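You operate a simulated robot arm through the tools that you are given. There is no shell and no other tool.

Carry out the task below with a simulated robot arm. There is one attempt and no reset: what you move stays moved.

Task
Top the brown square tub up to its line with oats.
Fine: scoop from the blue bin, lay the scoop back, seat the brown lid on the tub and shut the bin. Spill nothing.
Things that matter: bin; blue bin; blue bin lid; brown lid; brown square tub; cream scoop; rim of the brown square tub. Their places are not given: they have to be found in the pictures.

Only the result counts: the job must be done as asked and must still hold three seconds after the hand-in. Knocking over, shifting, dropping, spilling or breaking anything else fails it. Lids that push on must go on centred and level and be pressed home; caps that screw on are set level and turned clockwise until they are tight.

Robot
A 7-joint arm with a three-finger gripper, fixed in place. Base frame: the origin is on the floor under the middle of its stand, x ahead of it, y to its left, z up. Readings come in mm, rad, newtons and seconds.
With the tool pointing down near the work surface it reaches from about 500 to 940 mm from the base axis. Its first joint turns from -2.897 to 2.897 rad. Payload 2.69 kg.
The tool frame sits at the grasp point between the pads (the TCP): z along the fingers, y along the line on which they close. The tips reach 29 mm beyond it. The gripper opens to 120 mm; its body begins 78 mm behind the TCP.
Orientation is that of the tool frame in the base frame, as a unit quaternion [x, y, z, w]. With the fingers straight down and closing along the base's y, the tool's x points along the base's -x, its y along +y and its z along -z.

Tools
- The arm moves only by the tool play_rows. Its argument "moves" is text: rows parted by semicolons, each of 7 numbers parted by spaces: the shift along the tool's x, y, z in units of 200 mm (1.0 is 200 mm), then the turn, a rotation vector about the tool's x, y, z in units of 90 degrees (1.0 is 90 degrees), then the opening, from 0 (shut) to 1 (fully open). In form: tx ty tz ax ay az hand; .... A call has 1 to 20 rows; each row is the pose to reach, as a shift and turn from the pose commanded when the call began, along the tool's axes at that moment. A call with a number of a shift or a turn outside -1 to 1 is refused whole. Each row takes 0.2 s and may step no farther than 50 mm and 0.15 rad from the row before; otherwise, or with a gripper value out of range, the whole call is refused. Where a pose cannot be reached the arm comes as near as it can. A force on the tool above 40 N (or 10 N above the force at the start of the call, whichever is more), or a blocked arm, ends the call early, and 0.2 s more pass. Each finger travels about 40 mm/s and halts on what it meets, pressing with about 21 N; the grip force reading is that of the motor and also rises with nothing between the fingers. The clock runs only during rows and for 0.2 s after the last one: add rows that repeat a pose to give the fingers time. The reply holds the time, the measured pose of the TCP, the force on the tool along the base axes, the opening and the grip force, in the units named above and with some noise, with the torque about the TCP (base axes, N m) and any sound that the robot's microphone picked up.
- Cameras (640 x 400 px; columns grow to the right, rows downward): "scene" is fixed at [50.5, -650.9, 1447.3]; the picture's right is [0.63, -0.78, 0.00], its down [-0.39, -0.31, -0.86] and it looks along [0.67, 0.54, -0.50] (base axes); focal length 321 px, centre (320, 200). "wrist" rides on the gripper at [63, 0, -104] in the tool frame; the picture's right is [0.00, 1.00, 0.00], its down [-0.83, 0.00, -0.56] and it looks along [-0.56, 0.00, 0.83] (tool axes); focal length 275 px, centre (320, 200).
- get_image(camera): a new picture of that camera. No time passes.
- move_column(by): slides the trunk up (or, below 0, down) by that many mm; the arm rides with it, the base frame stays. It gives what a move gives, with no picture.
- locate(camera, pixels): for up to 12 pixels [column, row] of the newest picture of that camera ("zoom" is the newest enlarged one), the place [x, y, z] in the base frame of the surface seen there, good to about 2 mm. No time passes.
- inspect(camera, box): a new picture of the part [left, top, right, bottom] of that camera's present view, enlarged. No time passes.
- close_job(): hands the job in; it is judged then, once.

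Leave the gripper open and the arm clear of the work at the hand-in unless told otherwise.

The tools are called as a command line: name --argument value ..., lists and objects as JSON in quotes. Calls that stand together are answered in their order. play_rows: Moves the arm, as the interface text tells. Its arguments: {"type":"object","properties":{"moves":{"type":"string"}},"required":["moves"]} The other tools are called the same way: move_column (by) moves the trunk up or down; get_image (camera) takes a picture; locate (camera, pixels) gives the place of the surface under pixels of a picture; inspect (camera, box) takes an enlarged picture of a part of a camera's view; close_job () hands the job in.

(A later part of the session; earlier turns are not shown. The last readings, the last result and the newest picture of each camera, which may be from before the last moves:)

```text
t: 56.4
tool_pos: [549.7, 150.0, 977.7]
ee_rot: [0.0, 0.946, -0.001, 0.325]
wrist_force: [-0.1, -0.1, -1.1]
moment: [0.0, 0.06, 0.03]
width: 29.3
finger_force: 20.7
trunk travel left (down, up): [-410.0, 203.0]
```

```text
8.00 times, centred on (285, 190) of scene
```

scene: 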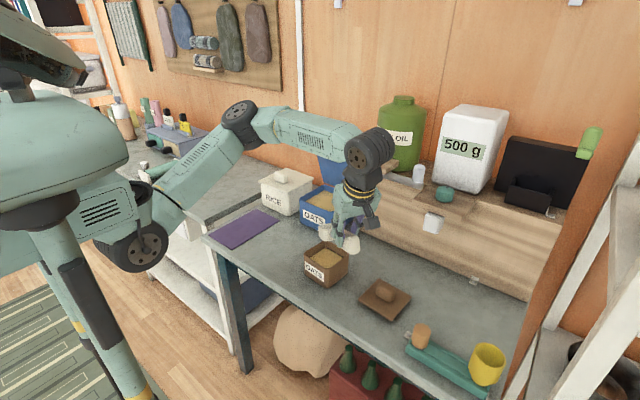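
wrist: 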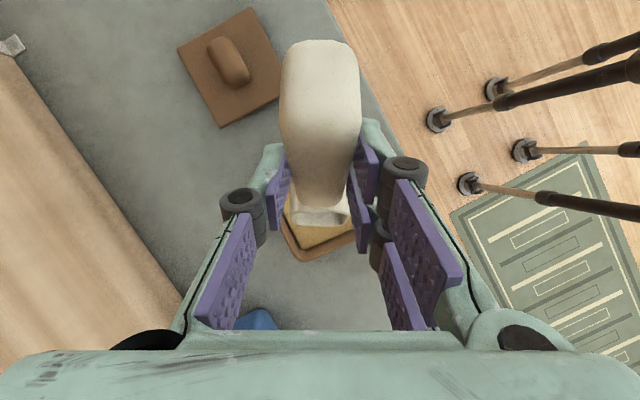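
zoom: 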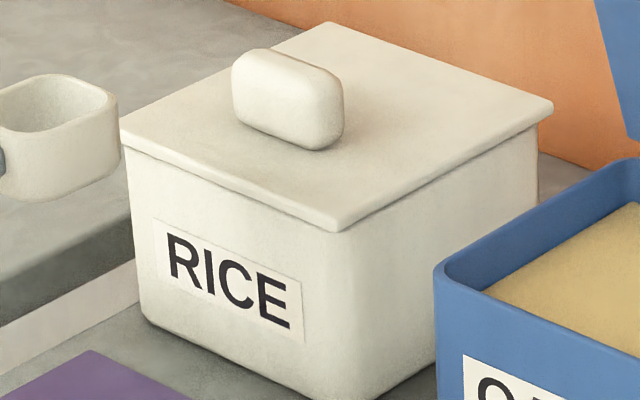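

Those extra views were needlessly repeated; the first one showed the scoop well. I retake just that view and measure.

inspect --camera "scene" --box '[225, 165, 265, 205]'

locate --camera "zoom" --pixels '[[282, 138], [355, 97], [463, 125], [385, 165], [330, 100], [455, 110], [325, 250], [465, 205], [200, 180], [30, 385], [230, 300], [150, 330]]'

```text
10.00 times, centred on (245, 185) of scene
```

zoom: 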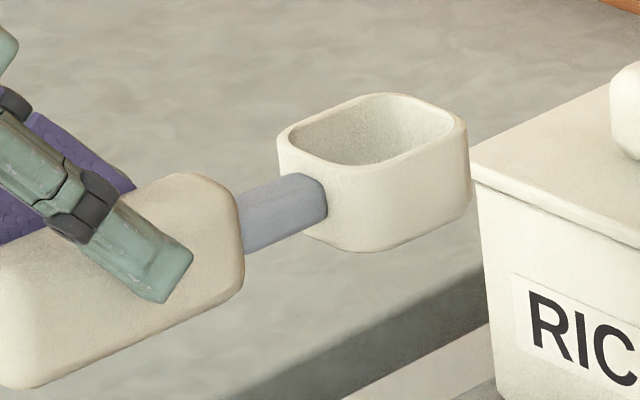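

```text
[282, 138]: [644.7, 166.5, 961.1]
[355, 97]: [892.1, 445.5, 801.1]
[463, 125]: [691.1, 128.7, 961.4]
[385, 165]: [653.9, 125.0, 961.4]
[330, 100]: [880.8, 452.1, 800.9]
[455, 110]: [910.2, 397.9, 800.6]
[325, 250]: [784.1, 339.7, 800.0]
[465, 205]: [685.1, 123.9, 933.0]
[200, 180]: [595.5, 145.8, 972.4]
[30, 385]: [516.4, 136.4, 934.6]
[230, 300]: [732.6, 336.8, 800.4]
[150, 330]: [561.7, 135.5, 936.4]
```

The scoop is level (rim 961.1–961.4). It should rest at TCP z≈835. I descend to 5 mm above that at (557,150.5,840).

play_rows --moves "0.05 0 0.07 0 0 0 0; 0.1 0.001 0.144 0 0 0 0; 0.15 0.001 0.216 0 0 0 0; 0.2 0.001 0.287 0 0 0 0; 0.25 0.002 0.359 0 0 0 0; 0.3 0.002 0.431 0 0 0 0; 0.345 0.002 0.495 0 0 0 0; 0.375 0.0025 0.539 0 0 0 0; 0.394 0.0025 0.566 0 0 0 0; 0.394 0.0025 0.566 0 0 0 0"

inspect --camera "scene" --box '[205, 195, 285, 245]'

```text
t: 58.6
tool_pos: [557.8, 148.4, 837.6]
ee_rot: [0.0, 0.946, -0.001, 0.325]
wrist_force: [1.0, 0.0, -1.1]
moment: [0.04, 0.02, -0.02]
width: 29.6
finger_force: 20.9
trunk travel left (down, up): [-410.0, 203.0]
```

```text
8.00 times, centred on (245, 220) of scene
```

zoom: 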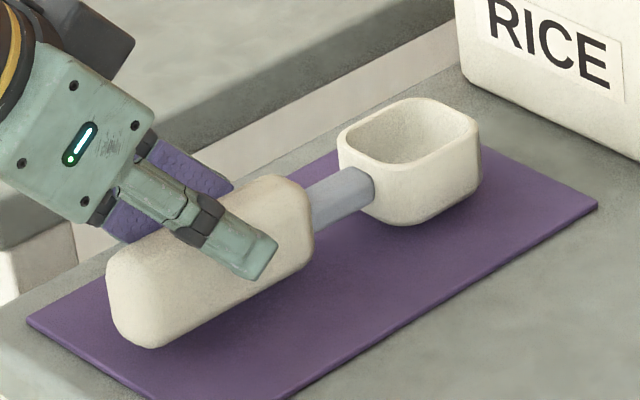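

Just above the mat. I lower in 1 mm rows by 4 mm and watch the force.

play_rows --moves "0.0031 0 0.0039 0 0 0 0; 0.0061 0 0.0079 0 0 0 0; 0.0092 0 0.0118 0 0 0 0; 0.0123 0 0.0158 0 0 0 0; 0.0123 0 0.0158 0 0 0 0"

inspect --camera "scene" --box '[205, 195, 285, 245]'

```text
t: 59.8
tool_pos: [557.3, 149.2, 835.7]
ee_rot: [-0.001, 0.946, -0.001, 0.325]
wrist_force: [0.5, 0.1, -1.0]
moment: [0.01, 0.01, 0.0]
width: 29.6
finger_force: 20.9
trunk travel left (down, up): [-410.0, 203.0]
```

```text
8.00 times, centred on (245, 220) of scene
```

zoom: 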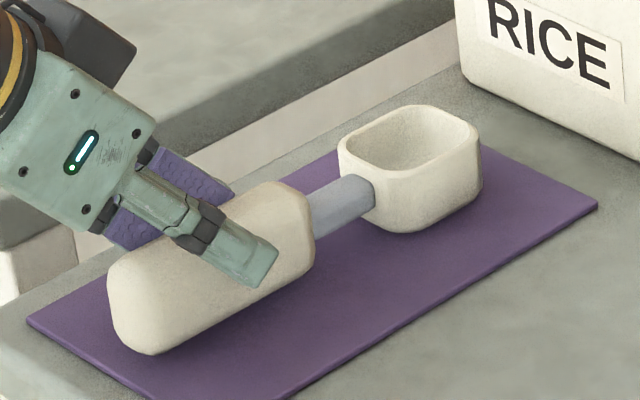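

Almost resting. Two or three more 1 mm rows until the force shows contact.

play_rows --moves "0.0031 0 0.0039 0 0 0 0; 0.0061 0 0.0079 0 0 0 0; 0.0061 0 0.0079 0 0 0 0"

```text
t: 60.6
tool_pos: [558.3, 149.7, 834.0]
ee_rot: [0.0, 0.945, 0.0, 0.326]
wrist_force: [-1.5, -1.0, 4.6]
moment: [-0.05, -0.66, -0.17]
width: 29.5
finger_force: 20.8
trunk travel left (down, up): [-410.0, 203.0]
```

Contact (4.6 N) at the bowl. I open the fingers gently to about 60 mm to release the scoop.

play_rows --moves "0 0 0 0 0 0 0.27; 0 0 0 0 0 0 0.32; 0 0 0 0 0 0 0.4; 0 0 0 0 0 0 0.5; 0 0 0 0 0 0 0.6; 0 0 0 0 0 0 0.6"

inspect --camera "scene" --box '[205, 195, 285, 245]'

get_image --camera "wrist"

```text
t: 62.0
tool_pos: [557.1, 150.6, 832.8]
ee_rot: [-0.001, 0.946, -0.001, 0.324]
wrist_force: [-0.6, -0.5, -0.8]
moment: [-0.02, -0.03, 0.0]
width: 72.0
finger_force: 0.1
trunk travel left (down, up): [-410.0, 203.0]
```

```text
8.00 times, centred on (245, 220) of scene
```

zoom: 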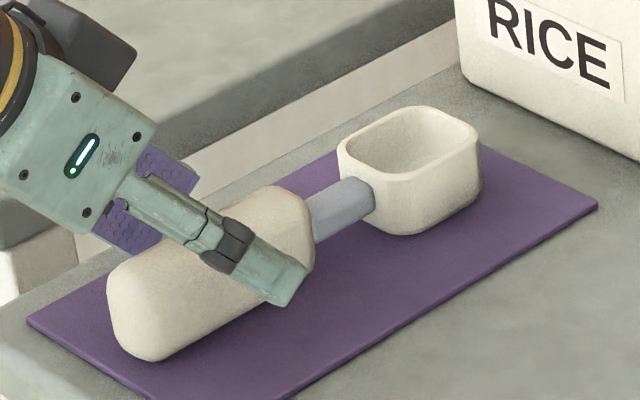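

```text
taken
```

wrist: 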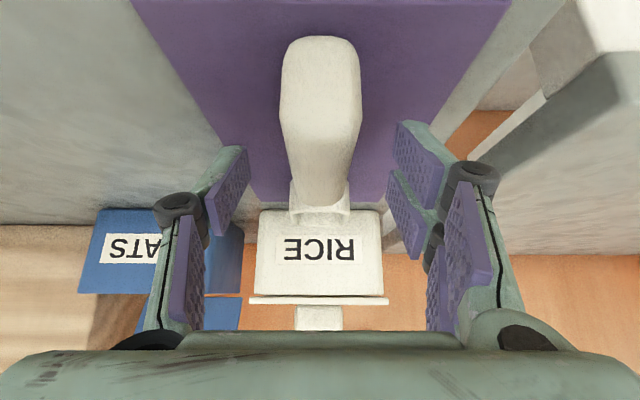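

The scoop rests on its mat. I back the hand out along the tool axis, fingers open.

play_rows --moves "0 0 -0.08 0 0 0 0.6; 0 0 -0.18 0 0 0 0.6; 0 0 -0.3 0 0 0 0.6; 0 0 -0.42 0 0 0 0.7; 0 0 -0.54 0 0 0 0.8; 0 0 -0.66 0 0 0 1; 0 0 -0.75 0 0 0 1"

inspect --camera "scene" --box '[205, 195, 285, 245]'

```text
t: 63.6
tool_pos: [465.8, 151.6, 950.4]
ee_rot: [-0.001, 0.946, -0.001, 0.325]
wrist_force: [-0.5, 0.2, 0.4]
moment: [0.0, 0.04, 0.04]
width: 120.2
finger_force: 0.2
trunk travel left (down, up): [-410.0, 203.0]
```

```text
8.00 times, centred on (245, 220) of scene
```

zoom: 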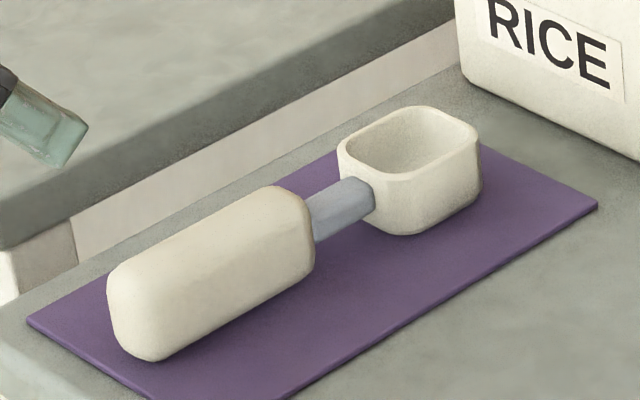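

The scoop lies back on the mat nearly where it was. Next the brown lid. I raise the trunk by 100 mm and swing the empty hand toward the lid while turning the tool to point straight down.

move_column --by 100

play_rows --moves "-0.03 -0.12 0.023 0 0.053 0 1; -0.06 -0.24 0.046 0 0.106 0 1; -0.09 -0.36 0.069 0 0.159 0 1; -0.12 -0.48 0.092 0 0.212 0 1; -0.15 -0.6 0.115 0 0.265 0 1; -0.18 -0.72 0.138 0 0.318 0 1; -0.21 -0.84 0.161 0 0.37 0 1; -0.237 -0.95 0.184 0 0.421 0 1"

```text
t: 64.9
tool_pos: [466.0, 150.9, 1050.0]
ee_rot: [0.0, 0.946, -0.001, 0.325]
wrist_force: [0.6, -0.1, -0.1]
moment: [-0.02, -0.02, -0.02]
width: 119.8
finger_force: 0.0
trunk travel left (down, up): [-510.0, 103.0]
```

```text
t: 66.7
tool_pos: [528.0, -39.9, 1049.9]
ee_rot: [0.0, 1.0, -0.001, -0.001]
wrist_force: [0.6, -0.1, 0.2]
moment: [0.02, 0.0, -0.04]
width: 119.9
finger_force: 0.0
trunk travel left (down, up): [-510.0, 103.0]
```

Tool points straight down. Two more moves bring me above the lid (600,-400,1000).

play_rows --moves "-0.03 -0.155 0.02 0 0 0 1; -0.06 -0.31 0.04 0 0 0 1; -0.09 -0.465 0.06 0 0 0 1; -0.12 -0.62 0.08 0 0 0 1; -0.15 -0.775 0.1 0 0 0 1; -0.18 -0.925 0.125 0 0 0 1"

play_rows --moves "-0.03 -0.15 0.02 0 0 0 1; -0.06 -0.3 0.04 0 0 0 1; -0.09 -0.45 0.06 0 0 0 1; -0.12 -0.6 0.08 0 0 0 1; -0.15 -0.75 0.1 0 0 0 1; -0.18 -0.885 0.125 0 0 0 1"

get_image --camera "wrist"

```text
t: 68.1
tool_pos: [561.6, -223.3, 1026.3]
ee_rot: [-0.001, 1.0, -0.002, 0.0]
wrist_force: [0.5, -0.5, 0.4]
moment: [0.0, -0.04, -0.01]
width: 119.9
finger_force: 0.2
trunk travel left (down, up): [-510.0, 103.0]
```

```text
t: 69.5
tool_pos: [599.4, -403.1, 1001.8]
ee_rot: [0.0, 1.0, -0.001, 0.0]
wrist_force: [0.1, -1.3, 0.2]
moment: [-0.01, 0.0, 0.02]
width: 119.7
finger_force: 0.1
trunk travel left (down, up): [-510.0, 103.0]
```

```text
taken
```

wrist: 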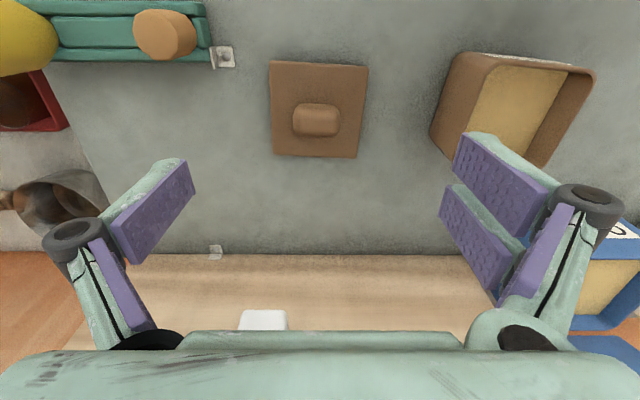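

The lid is seen at (318,108). I zoom in to measure its corners and knob.

inspect --camera "wrist" --box '[255, 50, 385, 170]'

```text
3.33 times, centred on (320, 110) of wrist
```

zoom: 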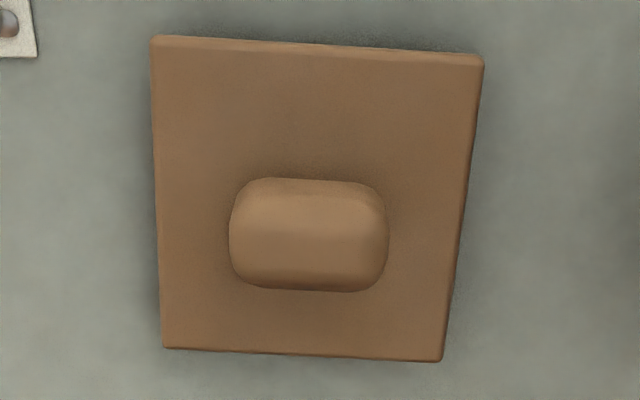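

locate --camera "zoom" --pixels '[[156, 52], [478, 66], [438, 356], [168, 345], [240, 240], [382, 240], [310, 195], [310, 265], [250, 215], [370, 215], [250, 265], [370, 270]]'

```text
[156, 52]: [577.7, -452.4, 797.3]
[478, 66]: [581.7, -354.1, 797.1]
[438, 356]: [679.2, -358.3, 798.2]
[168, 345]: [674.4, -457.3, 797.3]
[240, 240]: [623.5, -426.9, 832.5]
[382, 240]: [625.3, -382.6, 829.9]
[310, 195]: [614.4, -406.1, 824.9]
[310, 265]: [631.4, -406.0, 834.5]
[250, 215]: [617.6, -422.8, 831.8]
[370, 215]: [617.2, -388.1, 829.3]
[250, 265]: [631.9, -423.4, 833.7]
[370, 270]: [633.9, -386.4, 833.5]
```

Lid centre ≈(628,-405.5), yaw ≈-2.6°, knob ≈27 mm along x and 46 mm along y. I'll grip the knob across its short side, so I yaw the tool by about -90° (clockwise) above it while lowering to z=950.

play_rows --moves "-0.014 -0.001 0.025 0 0 0.09 1; -0.028 -0.002 0.05 0 0 0.18 1; -0.041 -0.003 0.075 0 0 0.27 1; -0.055 -0.004 0.1 0 0 0.36 1; -0.069 -0.005 0.125 0 0 0.45 1; -0.083 -0.006 0.15 0 0 0.54 1; -0.097 -0.007 0.175 0 0 0.63 1; -0.11 -0.008 0.2 0 0 0.72 1; -0.124 -0.009 0.225 0 0 0.81 1; -0.138 -0.0095 0.25 0 0 0.9 1; -0.138 -0.0095 0.25 0 0 0.9 1"

get_image --camera "wrist"

get_image --camera "scene"

```text
t: 71.9
tool_pos: [624.5, -402.8, 951.8]
ee_rot: [0.63, 0.777, -0.001, 0.001]
wrist_force: [0.4, -0.2, -0.9]
moment: [-0.02, 0.01, -0.01]
width: 120.1
finger_force: 0.2
out of reach, approached as far as the arm can: row 10, 11
trunk travel left (down, up): [-510.0, 103.0]
```

```text
taken
```

wrist: 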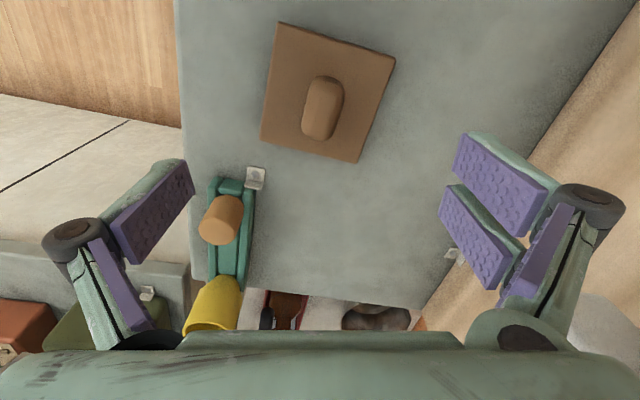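

```text
taken
```

scene: 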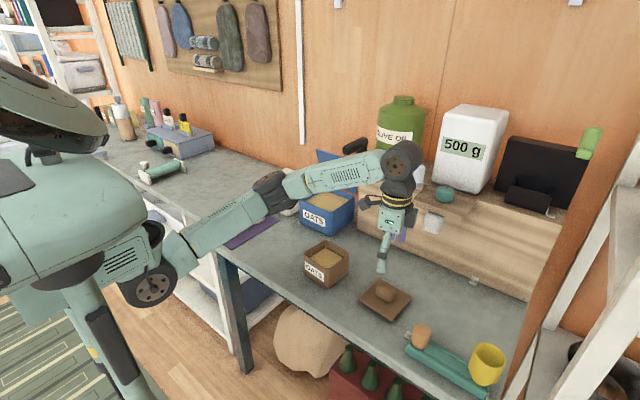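

Yaw stopped at -78° (joint limit), so I turn the other way instead: to yaw +87.4°, in two calls at the same spot.

play_rows --moves "0 0 0 0 0 -0.092 1; 0 0 0 0 0 -0.184 1; 0 0 0 0 0 -0.276 1; 0 0 0 0 0 -0.368 1; 0 0 0 0 0 -0.46 1; 0 0 0 0 0 -0.552 1; 0 0 0 0 0 -0.644 1; 0 0 0 0 0 -0.736 1; 0 0 0 0 0 -0.828 1; 0 0 0 0 0 -0.919 1"

play_rows --moves "0 0 0 0 0 -0.092 1; 0 0 0 0 0 -0.184 1; 0 0 0 0 0 -0.276 1; 0 0 0 0 0 -0.368 1; 0 0 0 0 0 -0.46 1; 0 0 0 0 0 -0.552 1; 0 0 0 0 0 -0.644 1; 0 0 0 0 0 -0.736 1; 0 0 0 0 0 -0.828 1; 0 0 0 0 0 -0.919 1; 0 0 0 0 0 -0.919 1"

get_image --camera "wrist"

get_image --camera "scene"

```text
t: 74.1
tool_pos: [627.0, -403.5, 952.0]
ee_rot: [-0.042, 0.999, -0.002, 0.0]
wrist_force: [0.0, -0.2, -0.2]
moment: [-0.02, 0.06, 0.04]
width: 120.0
finger_force: 0.2
trunk travel left (down, up): [-510.0, 103.0]
```

```text
t: 76.5
tool_pos: [625.8, -403.5, 949.9]
ee_rot: [-0.691, 0.723, -0.001, 0.0]
wrist_force: [-0.1, -0.2, -0.4]
moment: [0.01, -0.03, -0.03]
width: 120.2
finger_force: 0.1
trunk travel left (down, up): [-510.0, 103.0]
```

```text
taken
```

wrist: 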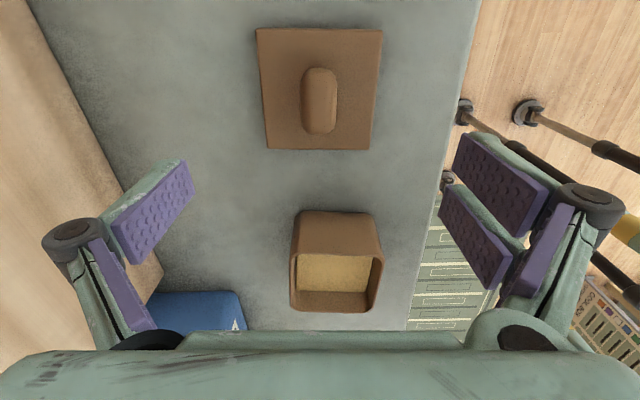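

```text
taken
```

scene: 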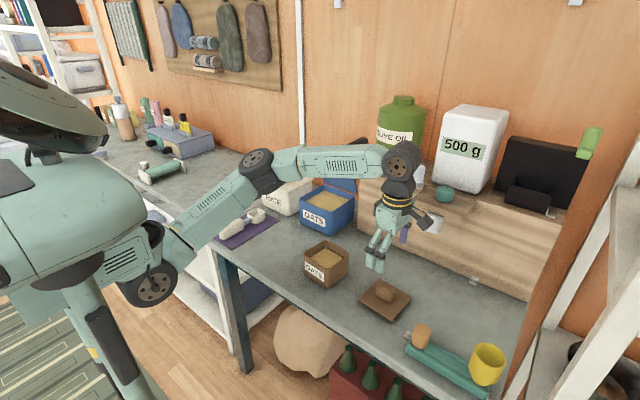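

Yaw is 87.4° now, and both lid and tub are in view. I zoom in on the tub to measure its rim and yaw.

inspect --camera "wrist" --box '[275, 200, 400, 320]'

```text
3.33 times, centred on (338, 260) of wrist
```

zoom: 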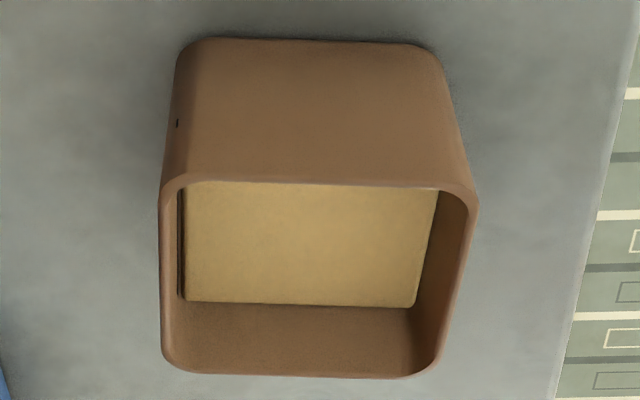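

locate --camera "zoom" --pixels '[[220, 180], [320, 181], [420, 186], [472, 225], [458, 280], [442, 335], [162, 225], [163, 280], [165, 335], [210, 373], [300, 375], [390, 377]]'

```text
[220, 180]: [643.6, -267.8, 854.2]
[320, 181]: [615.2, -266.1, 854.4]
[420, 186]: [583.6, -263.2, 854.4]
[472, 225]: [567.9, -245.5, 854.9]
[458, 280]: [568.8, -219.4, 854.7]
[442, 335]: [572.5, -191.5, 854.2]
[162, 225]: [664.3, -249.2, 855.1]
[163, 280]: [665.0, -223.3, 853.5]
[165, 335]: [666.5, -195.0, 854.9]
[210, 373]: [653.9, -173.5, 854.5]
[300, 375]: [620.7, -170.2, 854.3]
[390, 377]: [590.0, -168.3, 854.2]
```

Tub rim: centre ≈(618,-218), yaw ≈-4°, rim z≈854.5. Now I descend over the knob to TCP (628,-405.5,832), fingers open.

play_rows --moves "0.001 -0.001 0.08 0 0 0 1; 0.003 -0.003 0.18 0 0 0 1; 0.005 -0.005 0.28 0 0 0 1; 0.007 -0.007 0.38 0 0 0 1; 0.009 -0.01 0.47 0 0 0 1; 0.0095 -0.0115 0.54 0 0 0 1; 0.0095 -0.0115 0.59 0 0 0 1; 0.0095 -0.0115 0.59 0 0 0 1"

get_image --camera "wrist"

inspect --camera "scene" --box '[320, 230, 440, 330]'

```text
t: 78.3
tool_pos: [628.7, -404.5, 831.9]
ee_rot: [-0.69, 0.724, -0.002, 0.0]
wrist_force: [-0.4, 1.0, 0.5]
moment: [0.0, -0.02, 0.02]
width: 120.1
finger_force: 0.0
trunk travel left (down, up): [-510.0, 103.0]
```

```text
taken
```

wrist: 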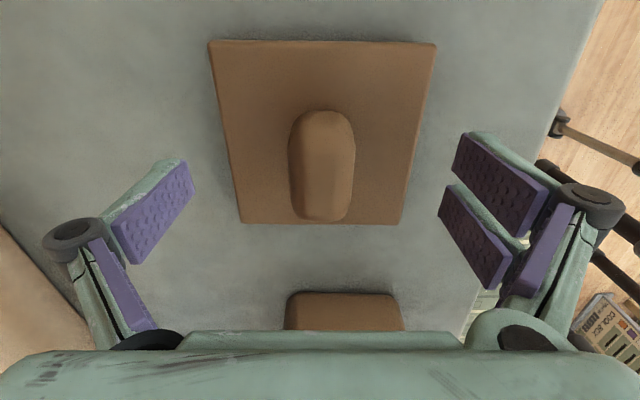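

```text
4.00 times, centred on (380, 280) of scene
```

zoom: 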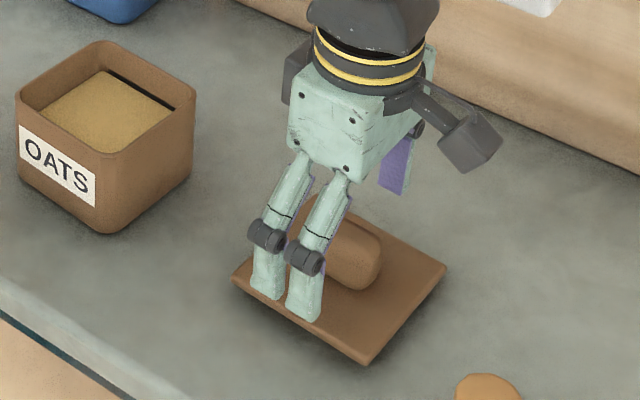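

I check how well the knob is centred between the pads.

locate --camera "wrist" --pixels '[[322, 118], [322, 150], [322, 180], [322, 205], [322, 215], [295, 160], [350, 160], [292, 150], [354, 150], [215, 48], [430, 48], [398, 218]]'

```text
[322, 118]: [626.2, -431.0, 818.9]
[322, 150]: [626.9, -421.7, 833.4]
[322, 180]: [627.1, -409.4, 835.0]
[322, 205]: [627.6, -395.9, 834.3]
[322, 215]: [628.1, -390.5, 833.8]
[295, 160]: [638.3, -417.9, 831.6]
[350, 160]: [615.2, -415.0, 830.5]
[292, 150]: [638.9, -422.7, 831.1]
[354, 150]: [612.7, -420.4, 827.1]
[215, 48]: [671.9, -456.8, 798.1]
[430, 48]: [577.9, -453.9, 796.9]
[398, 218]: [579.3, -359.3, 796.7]
```

The knob centre is ≈(626.3,-406). I nudge the hand by ~2 mm to match and close on the knob.

play_rows --moves "0.008 0.0095 0 0 0 0 1; 0.008 0.0095 0 0 0 0 0.8; 0.008 0.0095 0 0 0 0 0.6; 0.008 0.0095 0 0 0 0 0.4; 0.008 0.0095 0 0 0 0 0.3; 0.008 0.0095 0 0 0 0 0.2; 0.008 0.0095 0 0 0 0 0.1; 0.008 0.0095 0 0 0 0 0; 0.008 0.0095 0 0 0 0 0; 0.008 0.0095 0 0 0 0 0; 0.008 0.0095 0 0 0 0 0"

get_image --camera "wrist"

inspect --camera "scene" --box '[340, 250, 430, 330]'

```text
t: 80.7
tool_pos: [627.7, -406.3, 833.4]
ee_rot: [-0.691, 0.723, -0.001, 0.0]
wrist_force: [-0.1, -0.2, 0.2]
moment: [-0.01, 0.01, 0.01]
width: 29.3
finger_force: 21.1
trunk travel left (down, up): [-510.0, 103.0]
```

```text
taken
```

wrist: 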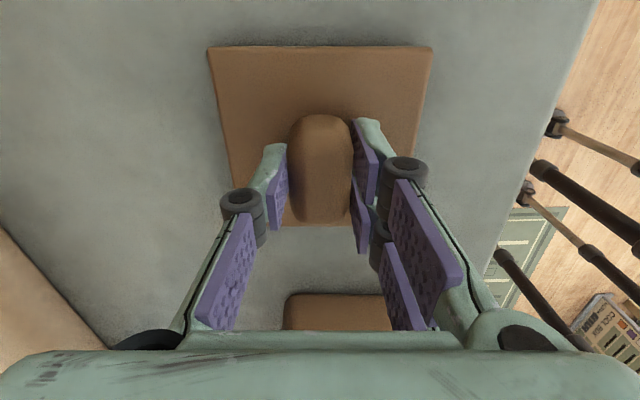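

```text
5.00 times, centred on (385, 290) of scene
```

zoom: 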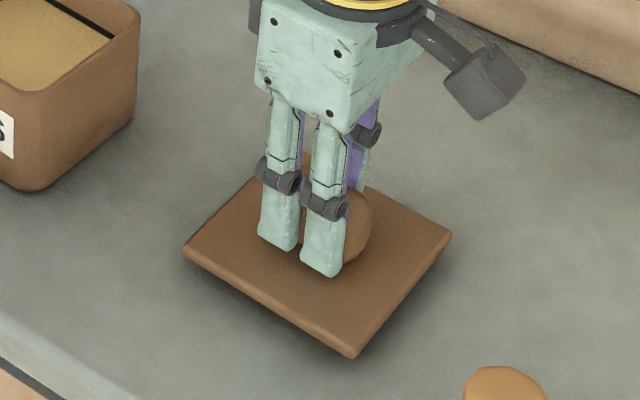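

Gripped (29.3 mm, 21 N). I lift the lid straight up by 115 mm.

play_rows --moves "0 0 -0.04 0 0 0 0; 0 0 -0.12 0 0 0 0; 0 0 -0.2 0 0 0 0; 0 0 -0.3 0 0 0 0; 0 0 -0.4 0 0 0 0; 0 0 -0.49 0 0 0 0; 0 0 -0.575 0 0 0 0; 0 0 -0.575 0 0 0 0"

get_image --camera "wrist"

inspect --camera "scene" --box '[330, 200, 430, 290]'

```text
t: 82.5
tool_pos: [626.4, -406.9, 949.5]
ee_rot: [-0.691, 0.723, -0.001, 0.0]
wrist_force: [0.1, -0.1, -1.4]
moment: [0.01, 0.0, 0.02]
width: 29.1
finger_force: 20.9
trunk travel left (down, up): [-510.0, 103.0]
```

```text
taken
```

wrist: 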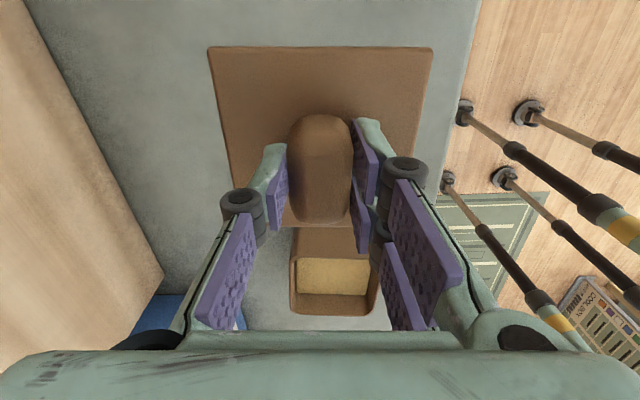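

```text
4.44 times, centred on (380, 245) of scene
```

zoom: 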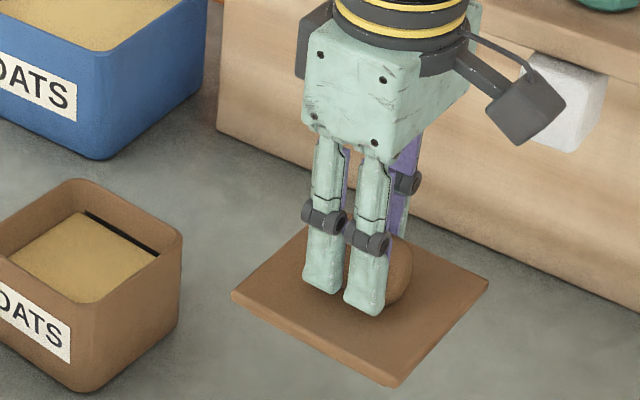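

The lid came up level. I measure its corners relative to the hand, in both pictures.

locate --camera "wrist" --pixels '[[214, 52], [320, 52], [428, 52], [218, 100], [226, 150], [422, 100], [412, 150], [240, 52], [400, 52]]'

locate --camera "zoom" --pixels '[[235, 293], [280, 322], [340, 358], [390, 380], [430, 345], [484, 284], [450, 265], [290, 250], [260, 272]]'

```text
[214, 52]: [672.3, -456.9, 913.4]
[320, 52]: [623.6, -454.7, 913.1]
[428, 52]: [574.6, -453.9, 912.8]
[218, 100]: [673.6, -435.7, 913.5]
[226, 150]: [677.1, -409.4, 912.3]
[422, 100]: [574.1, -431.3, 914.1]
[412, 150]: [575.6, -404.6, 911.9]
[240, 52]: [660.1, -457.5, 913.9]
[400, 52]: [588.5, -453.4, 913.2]
```

```text
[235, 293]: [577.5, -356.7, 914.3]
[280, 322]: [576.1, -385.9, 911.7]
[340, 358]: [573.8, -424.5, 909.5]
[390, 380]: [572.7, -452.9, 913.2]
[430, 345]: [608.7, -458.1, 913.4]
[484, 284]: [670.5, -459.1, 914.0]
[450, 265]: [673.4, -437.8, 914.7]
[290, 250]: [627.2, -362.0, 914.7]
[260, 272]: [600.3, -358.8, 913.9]
```

The lid is centred on the hand (offset <1 mm), yaw ≈-2.7°. Now a sharper measurement of the tub's rim edges from the scene camera.

inspect --camera "scene" --box '[300, 235, 352, 290]'

```text
7.27 times, centred on (326, 262) of scene
```

zoom: 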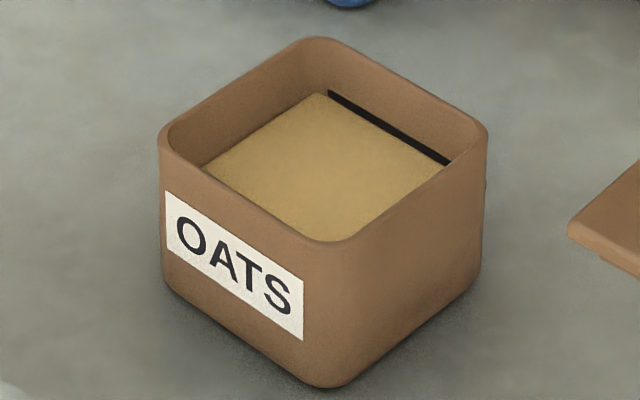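

locate --camera "zoom" --pixels '[[205, 178], [240, 201], [275, 222], [375, 226], [412, 200], [450, 172], [205, 104], [235, 84], [265, 64], [370, 58], [405, 78], [440, 99]]'

```text
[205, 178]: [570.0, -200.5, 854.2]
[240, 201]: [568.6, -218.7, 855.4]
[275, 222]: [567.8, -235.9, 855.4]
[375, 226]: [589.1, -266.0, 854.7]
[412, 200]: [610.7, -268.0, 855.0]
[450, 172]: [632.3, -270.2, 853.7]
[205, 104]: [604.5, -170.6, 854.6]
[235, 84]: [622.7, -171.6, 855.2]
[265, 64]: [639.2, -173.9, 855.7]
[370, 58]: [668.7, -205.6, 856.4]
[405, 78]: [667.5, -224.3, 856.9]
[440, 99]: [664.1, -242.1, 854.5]
```

Tub centre ≈(618.0,-219.1), yaw ≈-4.5°. I carry the lid across at z≈950 to above the tub and turn it 1.8° clockwise to match.

play_rows --moves "-0.04 0.003 0 0 0 0.002 0; -0.13 0.011 0 0 0 0.004 0; -0.24 0.021 0 0 0 0.006 0; -0.35 0.03 0 0 0 0.008 0; -0.46 0.04 0 0 0 0.01 0; -0.57 0.05 0 0 0 0.012 0; -0.68 0.059 0 0 0 0.014 0; -0.78 0.068 0 0 0 0.016 0; -0.87 0.075 0 0 0 0.018 0; -0.925 0.08 0 0 0 0.02 0; -0.938 0.0813 0 0 0 0.02 0; -0.938 0.0813 0 0 0 0.02 0"

get_image --camera "wrist"

inspect --camera "scene" --box '[280, 190, 380, 290]'

```text
t: 85.1
tool_pos: [618.3, -217.4, 946.7]
ee_rot: [-0.679, 0.734, -0.002, -0.001]
wrist_force: [0.1, 0.5, -0.4]
moment: [-0.02, -0.03, 0.01]
width: 29.2
finger_force: 21.1
trunk travel left (down, up): [-510.0, 103.0]
```

```text
taken
```

wrist: 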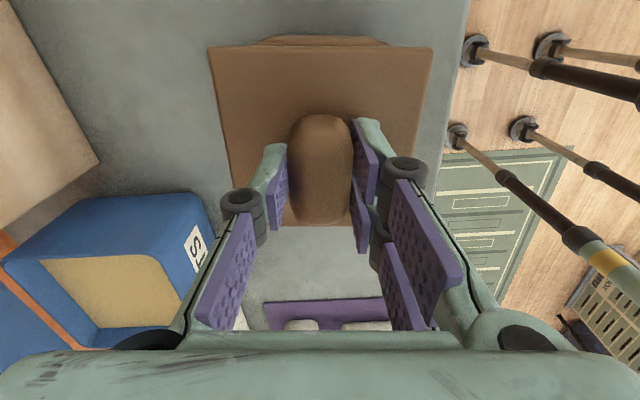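

```text
4.00 times, centred on (330, 240) of scene
```

zoom: 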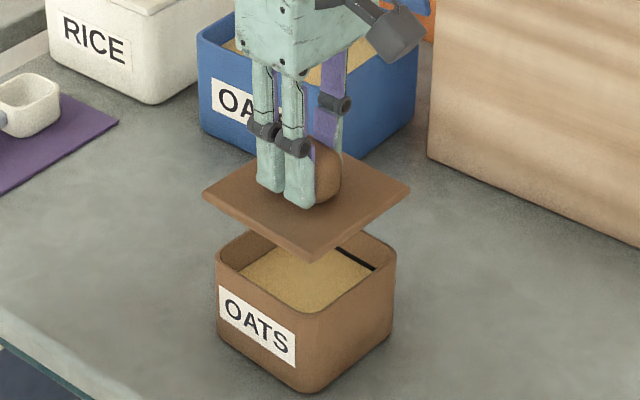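

The lid hovers over the tub. I measure lid and tub edges in the same picture to check relative alignment.

inspect --camera "scene" --box '[300, 215, 360, 290]'

```text
5.33 times, centred on (330, 252) of scene
```

zoom: 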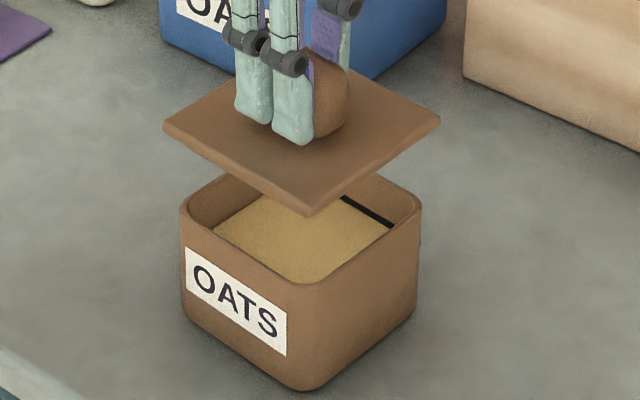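

locate --camera "zoom" --pixels '[[200, 147], [240, 172], [275, 193], [345, 187], [380, 163], [410, 142], [215, 238], [240, 256], [265, 270], [335, 270], [365, 250], [395, 230]]'

locate --camera "wrist" --pixels '[[214, 52], [320, 52], [428, 52], [218, 100], [226, 150], [422, 100], [412, 150], [262, 40], [320, 38], [380, 40], [300, 222], [340, 222]]'

```text
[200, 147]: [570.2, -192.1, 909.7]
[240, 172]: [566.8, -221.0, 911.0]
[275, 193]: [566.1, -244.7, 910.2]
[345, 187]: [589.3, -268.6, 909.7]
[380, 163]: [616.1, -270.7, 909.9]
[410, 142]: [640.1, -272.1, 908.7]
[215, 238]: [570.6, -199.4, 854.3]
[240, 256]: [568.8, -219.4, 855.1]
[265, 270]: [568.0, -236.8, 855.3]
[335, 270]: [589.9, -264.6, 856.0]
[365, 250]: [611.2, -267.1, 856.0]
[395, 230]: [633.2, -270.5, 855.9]
```

```text
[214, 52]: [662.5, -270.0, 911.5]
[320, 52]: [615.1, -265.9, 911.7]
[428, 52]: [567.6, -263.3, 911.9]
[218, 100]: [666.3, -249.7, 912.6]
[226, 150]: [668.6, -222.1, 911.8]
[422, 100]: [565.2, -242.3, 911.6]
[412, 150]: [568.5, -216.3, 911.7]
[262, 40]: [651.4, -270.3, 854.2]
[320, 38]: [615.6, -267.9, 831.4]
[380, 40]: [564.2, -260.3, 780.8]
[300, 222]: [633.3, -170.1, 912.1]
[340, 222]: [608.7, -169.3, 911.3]
```

Lid and tub centres agree within about 0.5 mm and yaw matches. I lower to just above the rim (TCP z≈912).

play_rows --moves "-0.001 0 0.03 0 0 0 0; -0.002 0 0.07 0 0 0 0; -0.002 0 0.11 0 0 0 0; -0.002 0 0.145 0 0 0 0; -0.002 0 0.1735 0 0 0 0; -0.002 0 0.1735 0 0 0 0"

inspect --camera "scene" --box '[300, 225, 360, 295]'

get_image --camera "wrist"

```text
t: 86.5
tool_pos: [617.7, -217.2, 913.5]
ee_rot: [-0.679, 0.734, -0.002, -0.001]
wrist_force: [-0.2, 0.4, -0.7]
moment: [-0.01, 0.0, 0.0]
width: 29.1
finger_force: 21.6
trunk travel left (down, up): [-510.0, 103.0]
```

```text
5.71 times, centred on (330, 260) of scene
```

zoom: 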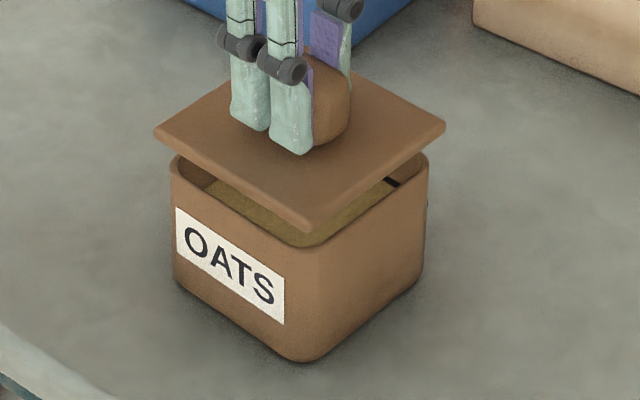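

```text
taken
```

wrist: 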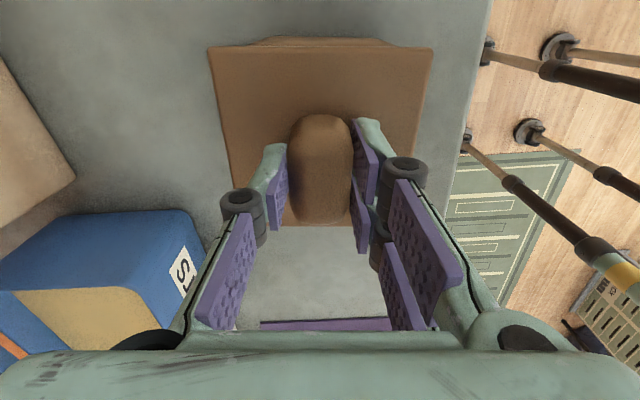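

Left/right overhang looks symmetric (17 px each side). I verify once more with measured edge points at this close range.

locate --camera "zoom" --pixels '[[180, 150], [210, 170], [240, 189], [265, 205], [350, 198], [380, 178], [410, 156], [190, 195], [215, 212], [245, 230], [350, 240], [400, 200]]'

locate --camera "wrist" --pixels '[[275, 40], [320, 38], [365, 40], [320, 48], [260, 48], [380, 48], [212, 60], [216, 90], [432, 60], [425, 100], [300, 224], [340, 224]]'

```text
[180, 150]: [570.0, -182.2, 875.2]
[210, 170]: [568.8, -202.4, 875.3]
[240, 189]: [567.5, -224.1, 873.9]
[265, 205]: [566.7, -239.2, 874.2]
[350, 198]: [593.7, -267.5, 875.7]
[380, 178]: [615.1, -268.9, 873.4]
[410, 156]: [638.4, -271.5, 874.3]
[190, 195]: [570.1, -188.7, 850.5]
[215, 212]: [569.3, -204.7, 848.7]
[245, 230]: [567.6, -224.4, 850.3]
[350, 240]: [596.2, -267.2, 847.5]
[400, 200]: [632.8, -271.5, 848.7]
```

```text
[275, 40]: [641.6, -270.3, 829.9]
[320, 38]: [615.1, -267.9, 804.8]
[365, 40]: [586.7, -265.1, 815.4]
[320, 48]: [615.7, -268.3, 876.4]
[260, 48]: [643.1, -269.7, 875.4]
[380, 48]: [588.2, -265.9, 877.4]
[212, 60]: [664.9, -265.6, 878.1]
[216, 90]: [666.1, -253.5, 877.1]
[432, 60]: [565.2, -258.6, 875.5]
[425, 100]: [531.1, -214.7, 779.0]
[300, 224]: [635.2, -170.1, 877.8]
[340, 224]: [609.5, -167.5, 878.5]
```

The lid is about 1.2 mm too far toward +y; I correct that and lower in ~1 mm rows to feel for contact.

play_rows --moves "0.003 0 0.0 0 0 0 0; 0.006 0 0.005 0 0 0 0; 0.006 0 0.01 0 0 0 0; 0.006 0 0.015 0 0 0 0; 0.006 0 0.02 0 0 0 0; 0.006 0 0.025 0 0 0 0; 0.006 0 0.03 0 0 0 0; 0.006 0 0.035 0 0 0 0; 0.006 0 0.035 0 0 0 0"

inspect --camera "scene" --box '[300, 225, 360, 295]'

```text
t: 88.5
tool_pos: [618.2, -219.3, 906.8]
ee_rot: [-0.679, 0.734, -0.001, -0.001]
wrist_force: [-0.6, -0.7, -0.5]
moment: [0.0, -0.01, -0.01]
width: 29.3
finger_force: 21.5
trunk travel left (down, up): [-510.0, 103.0]
```

```text
5.71 times, centred on (330, 260) of scene
```

zoom: 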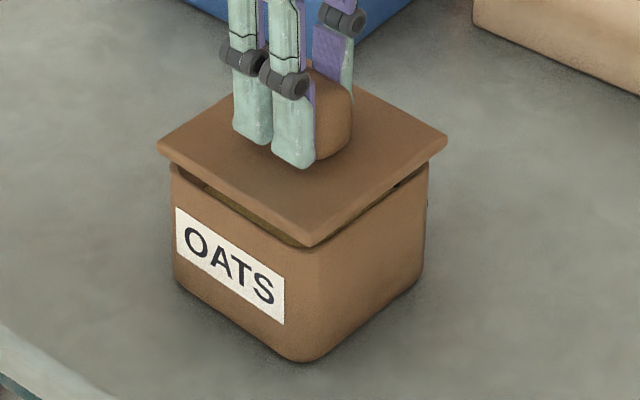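

No contact yet; a gap remains. Continue down another 8 mm in 1 mm rows.

play_rows --moves "0 0 0.005 0 0 0 0; 0 0 0.01 0 0 0 0; 0 0 0.015 0 0 0 0; 0 0 0.02 0 0 0 0; 0 0 0.025 0 0 0 0; 0 0 0.03 0 0 0 0; 0 0 0.035 0 0 0 0; 0 0 0.04 0 0 0 0"

inspect --camera "scene" --box '[300, 225, 360, 295]'

```text
t: 90.3
tool_pos: [618.6, -219.8, 898.3]
ee_rot: [-0.679, 0.734, -0.002, -0.001]
wrist_force: [0.3, -0.9, -0.8]
moment: [-0.01, 0.04, 0.0]
width: 29.7
finger_force: 21.0
trunk travel left (down, up): [-510.0, 103.0]
```

```text
5.71 times, centred on (330, 260) of scene
```

zoom: 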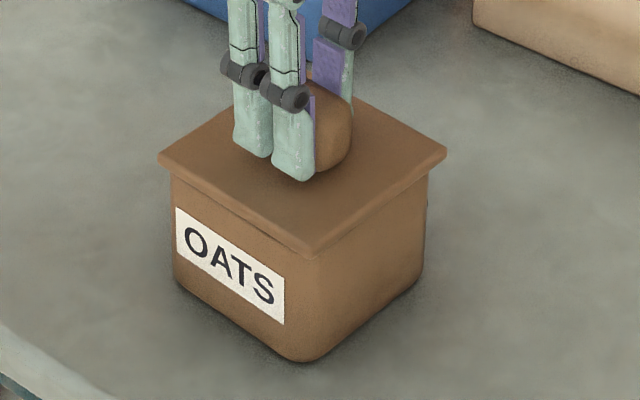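

The plug slid in without contact; the lid is almost down. I keep pressing in small steps to seat it, watching the force.

play_rows --moves "0 0 0.004 0 0 0 0; 0 0 0.008 0 0 0 0; 0 0 0.012 0 0 0 0; 0 0 0.016 0 0 0 0; 0 0 0.02 0 0 0 0; 0 0 0.024 0 0 0 0"

inspect --camera "scene" --box '[300, 225, 360, 295]'

```text
t: 91.7
tool_pos: [618.1, -220.4, 894.6]
ee_rot: [-0.68, 0.733, -0.002, 0.0]
wrist_force: [2.3, 2.2, 16.3]
moment: [0.06, -0.05, -0.02]
width: 29.7
finger_force: 21.2
trunk travel left (down, up): [-510.0, 103.0]
```

```text
5.71 times, centred on (330, 260) of scene
```

zoom: 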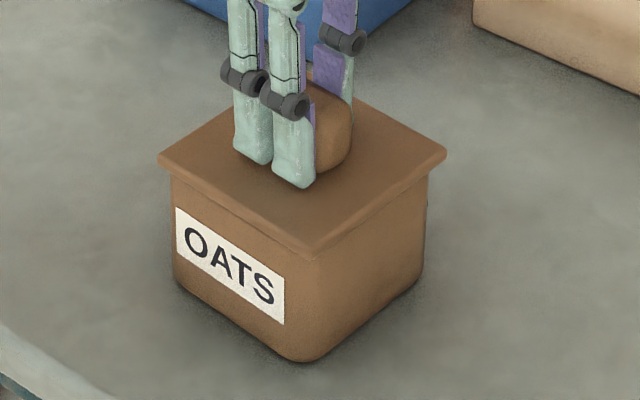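

Force has risen to 16 N. I measure the lid's top at its corners to see whether it's home and level.

locate --camera "zoom" --pixels '[[175, 158], [240, 130], [310, 235], [430, 152], [370, 110], [240, 190], [370, 185], [215, 197], [260, 225], [340, 235], [400, 195], [300, 220]]'

inspect --camera "scene" --box '[310, 245, 360, 285]'

```text
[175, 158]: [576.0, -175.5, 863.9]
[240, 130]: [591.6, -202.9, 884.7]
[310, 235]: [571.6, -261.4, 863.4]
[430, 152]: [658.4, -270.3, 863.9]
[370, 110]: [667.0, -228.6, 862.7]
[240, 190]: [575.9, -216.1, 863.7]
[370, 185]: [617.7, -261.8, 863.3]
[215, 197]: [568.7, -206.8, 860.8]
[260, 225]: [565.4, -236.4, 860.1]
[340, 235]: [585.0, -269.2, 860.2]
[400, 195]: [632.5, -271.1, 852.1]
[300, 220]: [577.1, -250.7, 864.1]
```

```text
10.00 times, centred on (335, 265) of scene
```

zoom: 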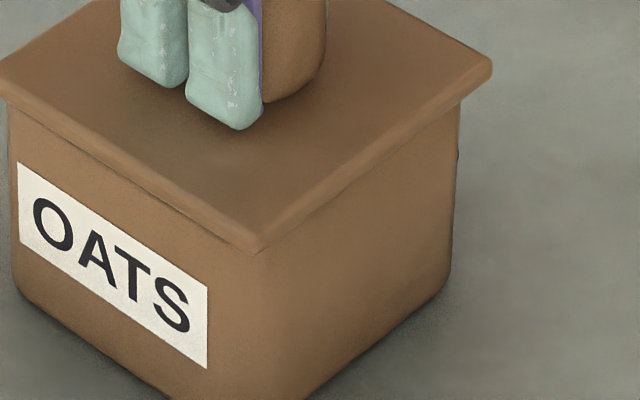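

The lid is level (top 863–864 at all corners) and down on the rim. I press further in 0.5 mm steps to make sure it is home, up to the force limit.

play_rows --moves "0 0 0.003 0 0 0 0; 0 0 0.006 0 0 0 0; 0 0 0.009 0 0 0 0; 0 0 0.012 0 0 0 0; 0 0 0.015 0 0 0 0; 0 0 0.018 0 0 0 0"

inspect --camera "scene" --box '[310, 245, 360, 285]'

```text
t: 93.1
tool_pos: [619.2, -219.3, 891.1]
ee_rot: [-0.68, 0.734, -0.003, -0.001]
wrist_force: [0.8, -4.1, 21.5]
moment: [-0.06, 0.09, -0.02]
width: 29.2
finger_force: 21.1
trunk travel left (down, up): [-510.0, 103.0]
```

```text
10.00 times, centred on (335, 265) of scene
```

zoom: 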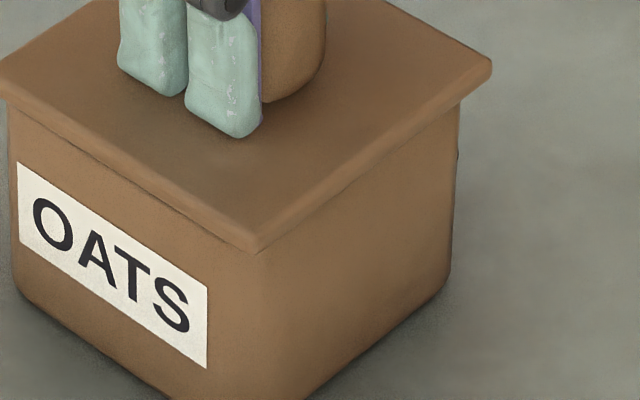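

The lid no longer moves; the fingers just slide on the knob (21 N). I'll release it, rise, close the fingers and press on the knob's top to be sure it's home.

play_rows --moves "0 0 0.009 0 0 0 0; 0 0 0 0 0 0 0.3; 0 0 0 0 0 0 0.45; 0 0 0 0 0 0 0.6; 0 0 0 0 0 0 0.7; 0 0 0 0 0 0 0.7"

play_rows --moves "0 0 -0.05 0 0 0 0.7; 0 0 -0.14 0 0 0 0.7; 0 0 -0.24 0 0 0 0.7; 0 0 -0.34 0 0 0 0.7; 0 0 -0.4 0 0 0 0.7; 0 0 -0.4 0 0 0 0.4; 0 0 -0.4 0 0 0 0.1; 0 0 -0.4 0 0 0 0; 0 0 -0.4 0 0 0 0; 0 0 -0.4 0 0 0 0; 0 0 -0.4 0 0 0 0"

get_image --camera "wrist"

inspect --camera "scene" --box '[290, 210, 370, 290]'

```text
t: 94.5
tool_pos: [619.6, -220.2, 890.0]
ee_rot: [-0.68, 0.734, -0.002, 0.0]
wrist_force: [-0.1, -0.2, -0.1]
moment: [0.03, 0.0, 0.0]
width: 84.1
finger_force: 0.1
trunk travel left (down, up): [-510.0, 103.0]
```

```text
t: 96.9
tool_pos: [617.6, -218.7, 968.7]
ee_rot: [-0.679, 0.734, -0.002, -0.001]
wrist_force: [0.0, -0.2, -0.1]
moment: [0.02, 0.03, 0.0]
width: 0.0
finger_force: 14.4
trunk travel left (down, up): [-510.0, 103.0]
```

```text
taken
```

wrist: 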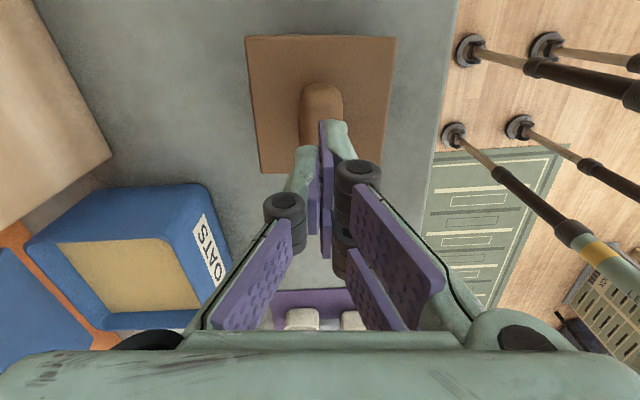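

```text
5.00 times, centred on (330, 250) of scene
```

zoom: 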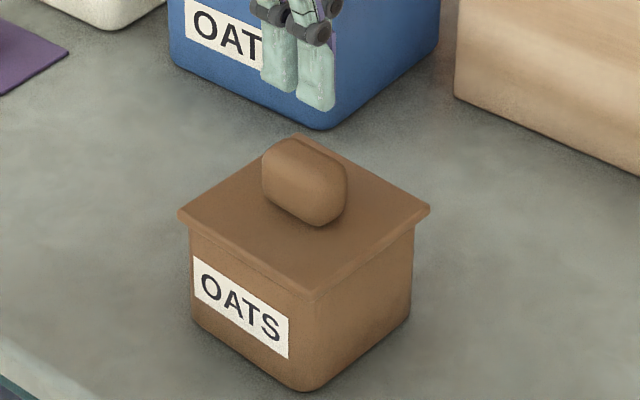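

The lid sits on the tub, level. I measure its top and the knob's centre, for the press.

locate --camera "zoom" --pixels '[[190, 213], [310, 275], [420, 210], [300, 137], [230, 230], [370, 225], [305, 165], [280, 150], [325, 180], [265, 165], [345, 190], [240, 190]]'

inspect --camera "wrist" --box '[235, 25, 405, 185]'

```text
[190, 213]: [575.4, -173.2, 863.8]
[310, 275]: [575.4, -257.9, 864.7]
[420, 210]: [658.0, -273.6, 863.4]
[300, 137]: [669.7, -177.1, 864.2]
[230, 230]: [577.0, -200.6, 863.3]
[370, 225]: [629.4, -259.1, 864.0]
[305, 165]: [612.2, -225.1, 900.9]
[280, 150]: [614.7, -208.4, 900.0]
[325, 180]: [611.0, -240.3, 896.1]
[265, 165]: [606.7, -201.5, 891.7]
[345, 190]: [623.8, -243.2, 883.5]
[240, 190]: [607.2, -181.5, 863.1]
```

```text
2.50 times, centred on (320, 105) of wrist
```

zoom: 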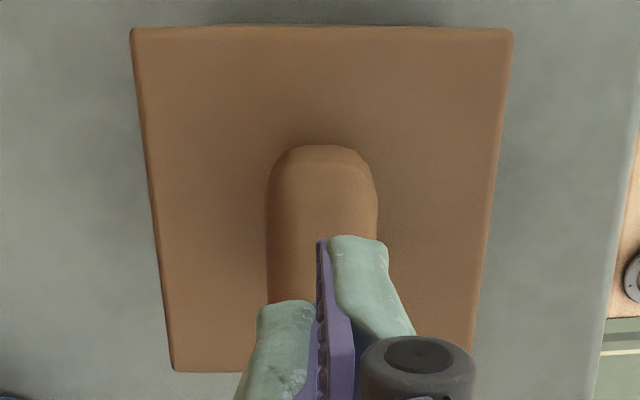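

Knob top is at z≈901. I come down with closed fingers onto its centre and press in 1 mm steps.

play_rows --moves "0 0 0.05 0 0 0 0; 0 0 0.1 0 0 0 0; 0 0 0.15 0 0 0 0; 0 0 0.17 0 0 0 0; 0 0 0.178 0 0 0 0; 0 0 0.184 0 0 0 0; 0 0 0.189 0 0 0 0; 0 0 0.194 0 0 0 0; 0 0 0.199 0 0 0 0; 0 0 0.204 0 0 0 0"

```text
t: 99.1
tool_pos: [618.9, -219.4, 929.2]
ee_rot: [-0.68, 0.734, -0.001, -0.001]
wrist_force: [0.0, -0.2, 0.6]
moment: [-0.04, 0.01, 0.02]
width: 0.0
finger_force: 21.2
trunk travel left (down, up): [-510.0, 103.0]
```

play_rows --moves "0 0 0.005 0 0 0 0; 0 0 0.01 0 0 0 0; 0 0 0.015 0 0 0 0; 0 0 0.02 0 0 0 0; 0 0 0.025 0 0 0 0; 0 0 0.03 0 0 0 0; 0 0 0.035 0 0 0 0"

inspect --camera "scene" --box '[290, 210, 370, 290]'

```text
t: 100.7
tool_pos: [618.3, -218.7, 926.0]
ee_rot: [-0.679, 0.734, -0.005, 0.0]
wrist_force: [7.5, -3.3, 31.9]
moment: [0.06, -0.14, -0.12]
width: 5.7
finger_force: 21.3
trunk travel left (down, up): [-510.0, 103.0]
```

```text
5.00 times, centred on (330, 250) of scene
```

zoom: 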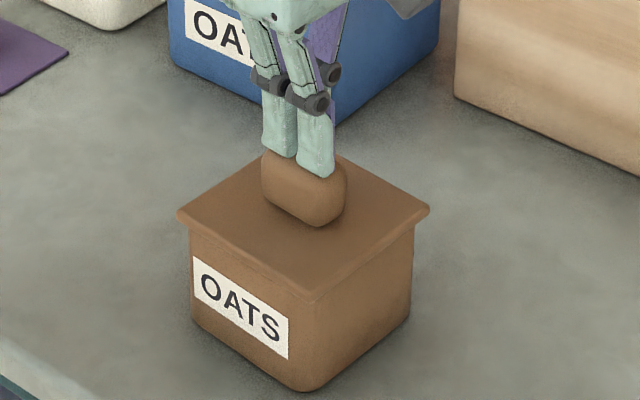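

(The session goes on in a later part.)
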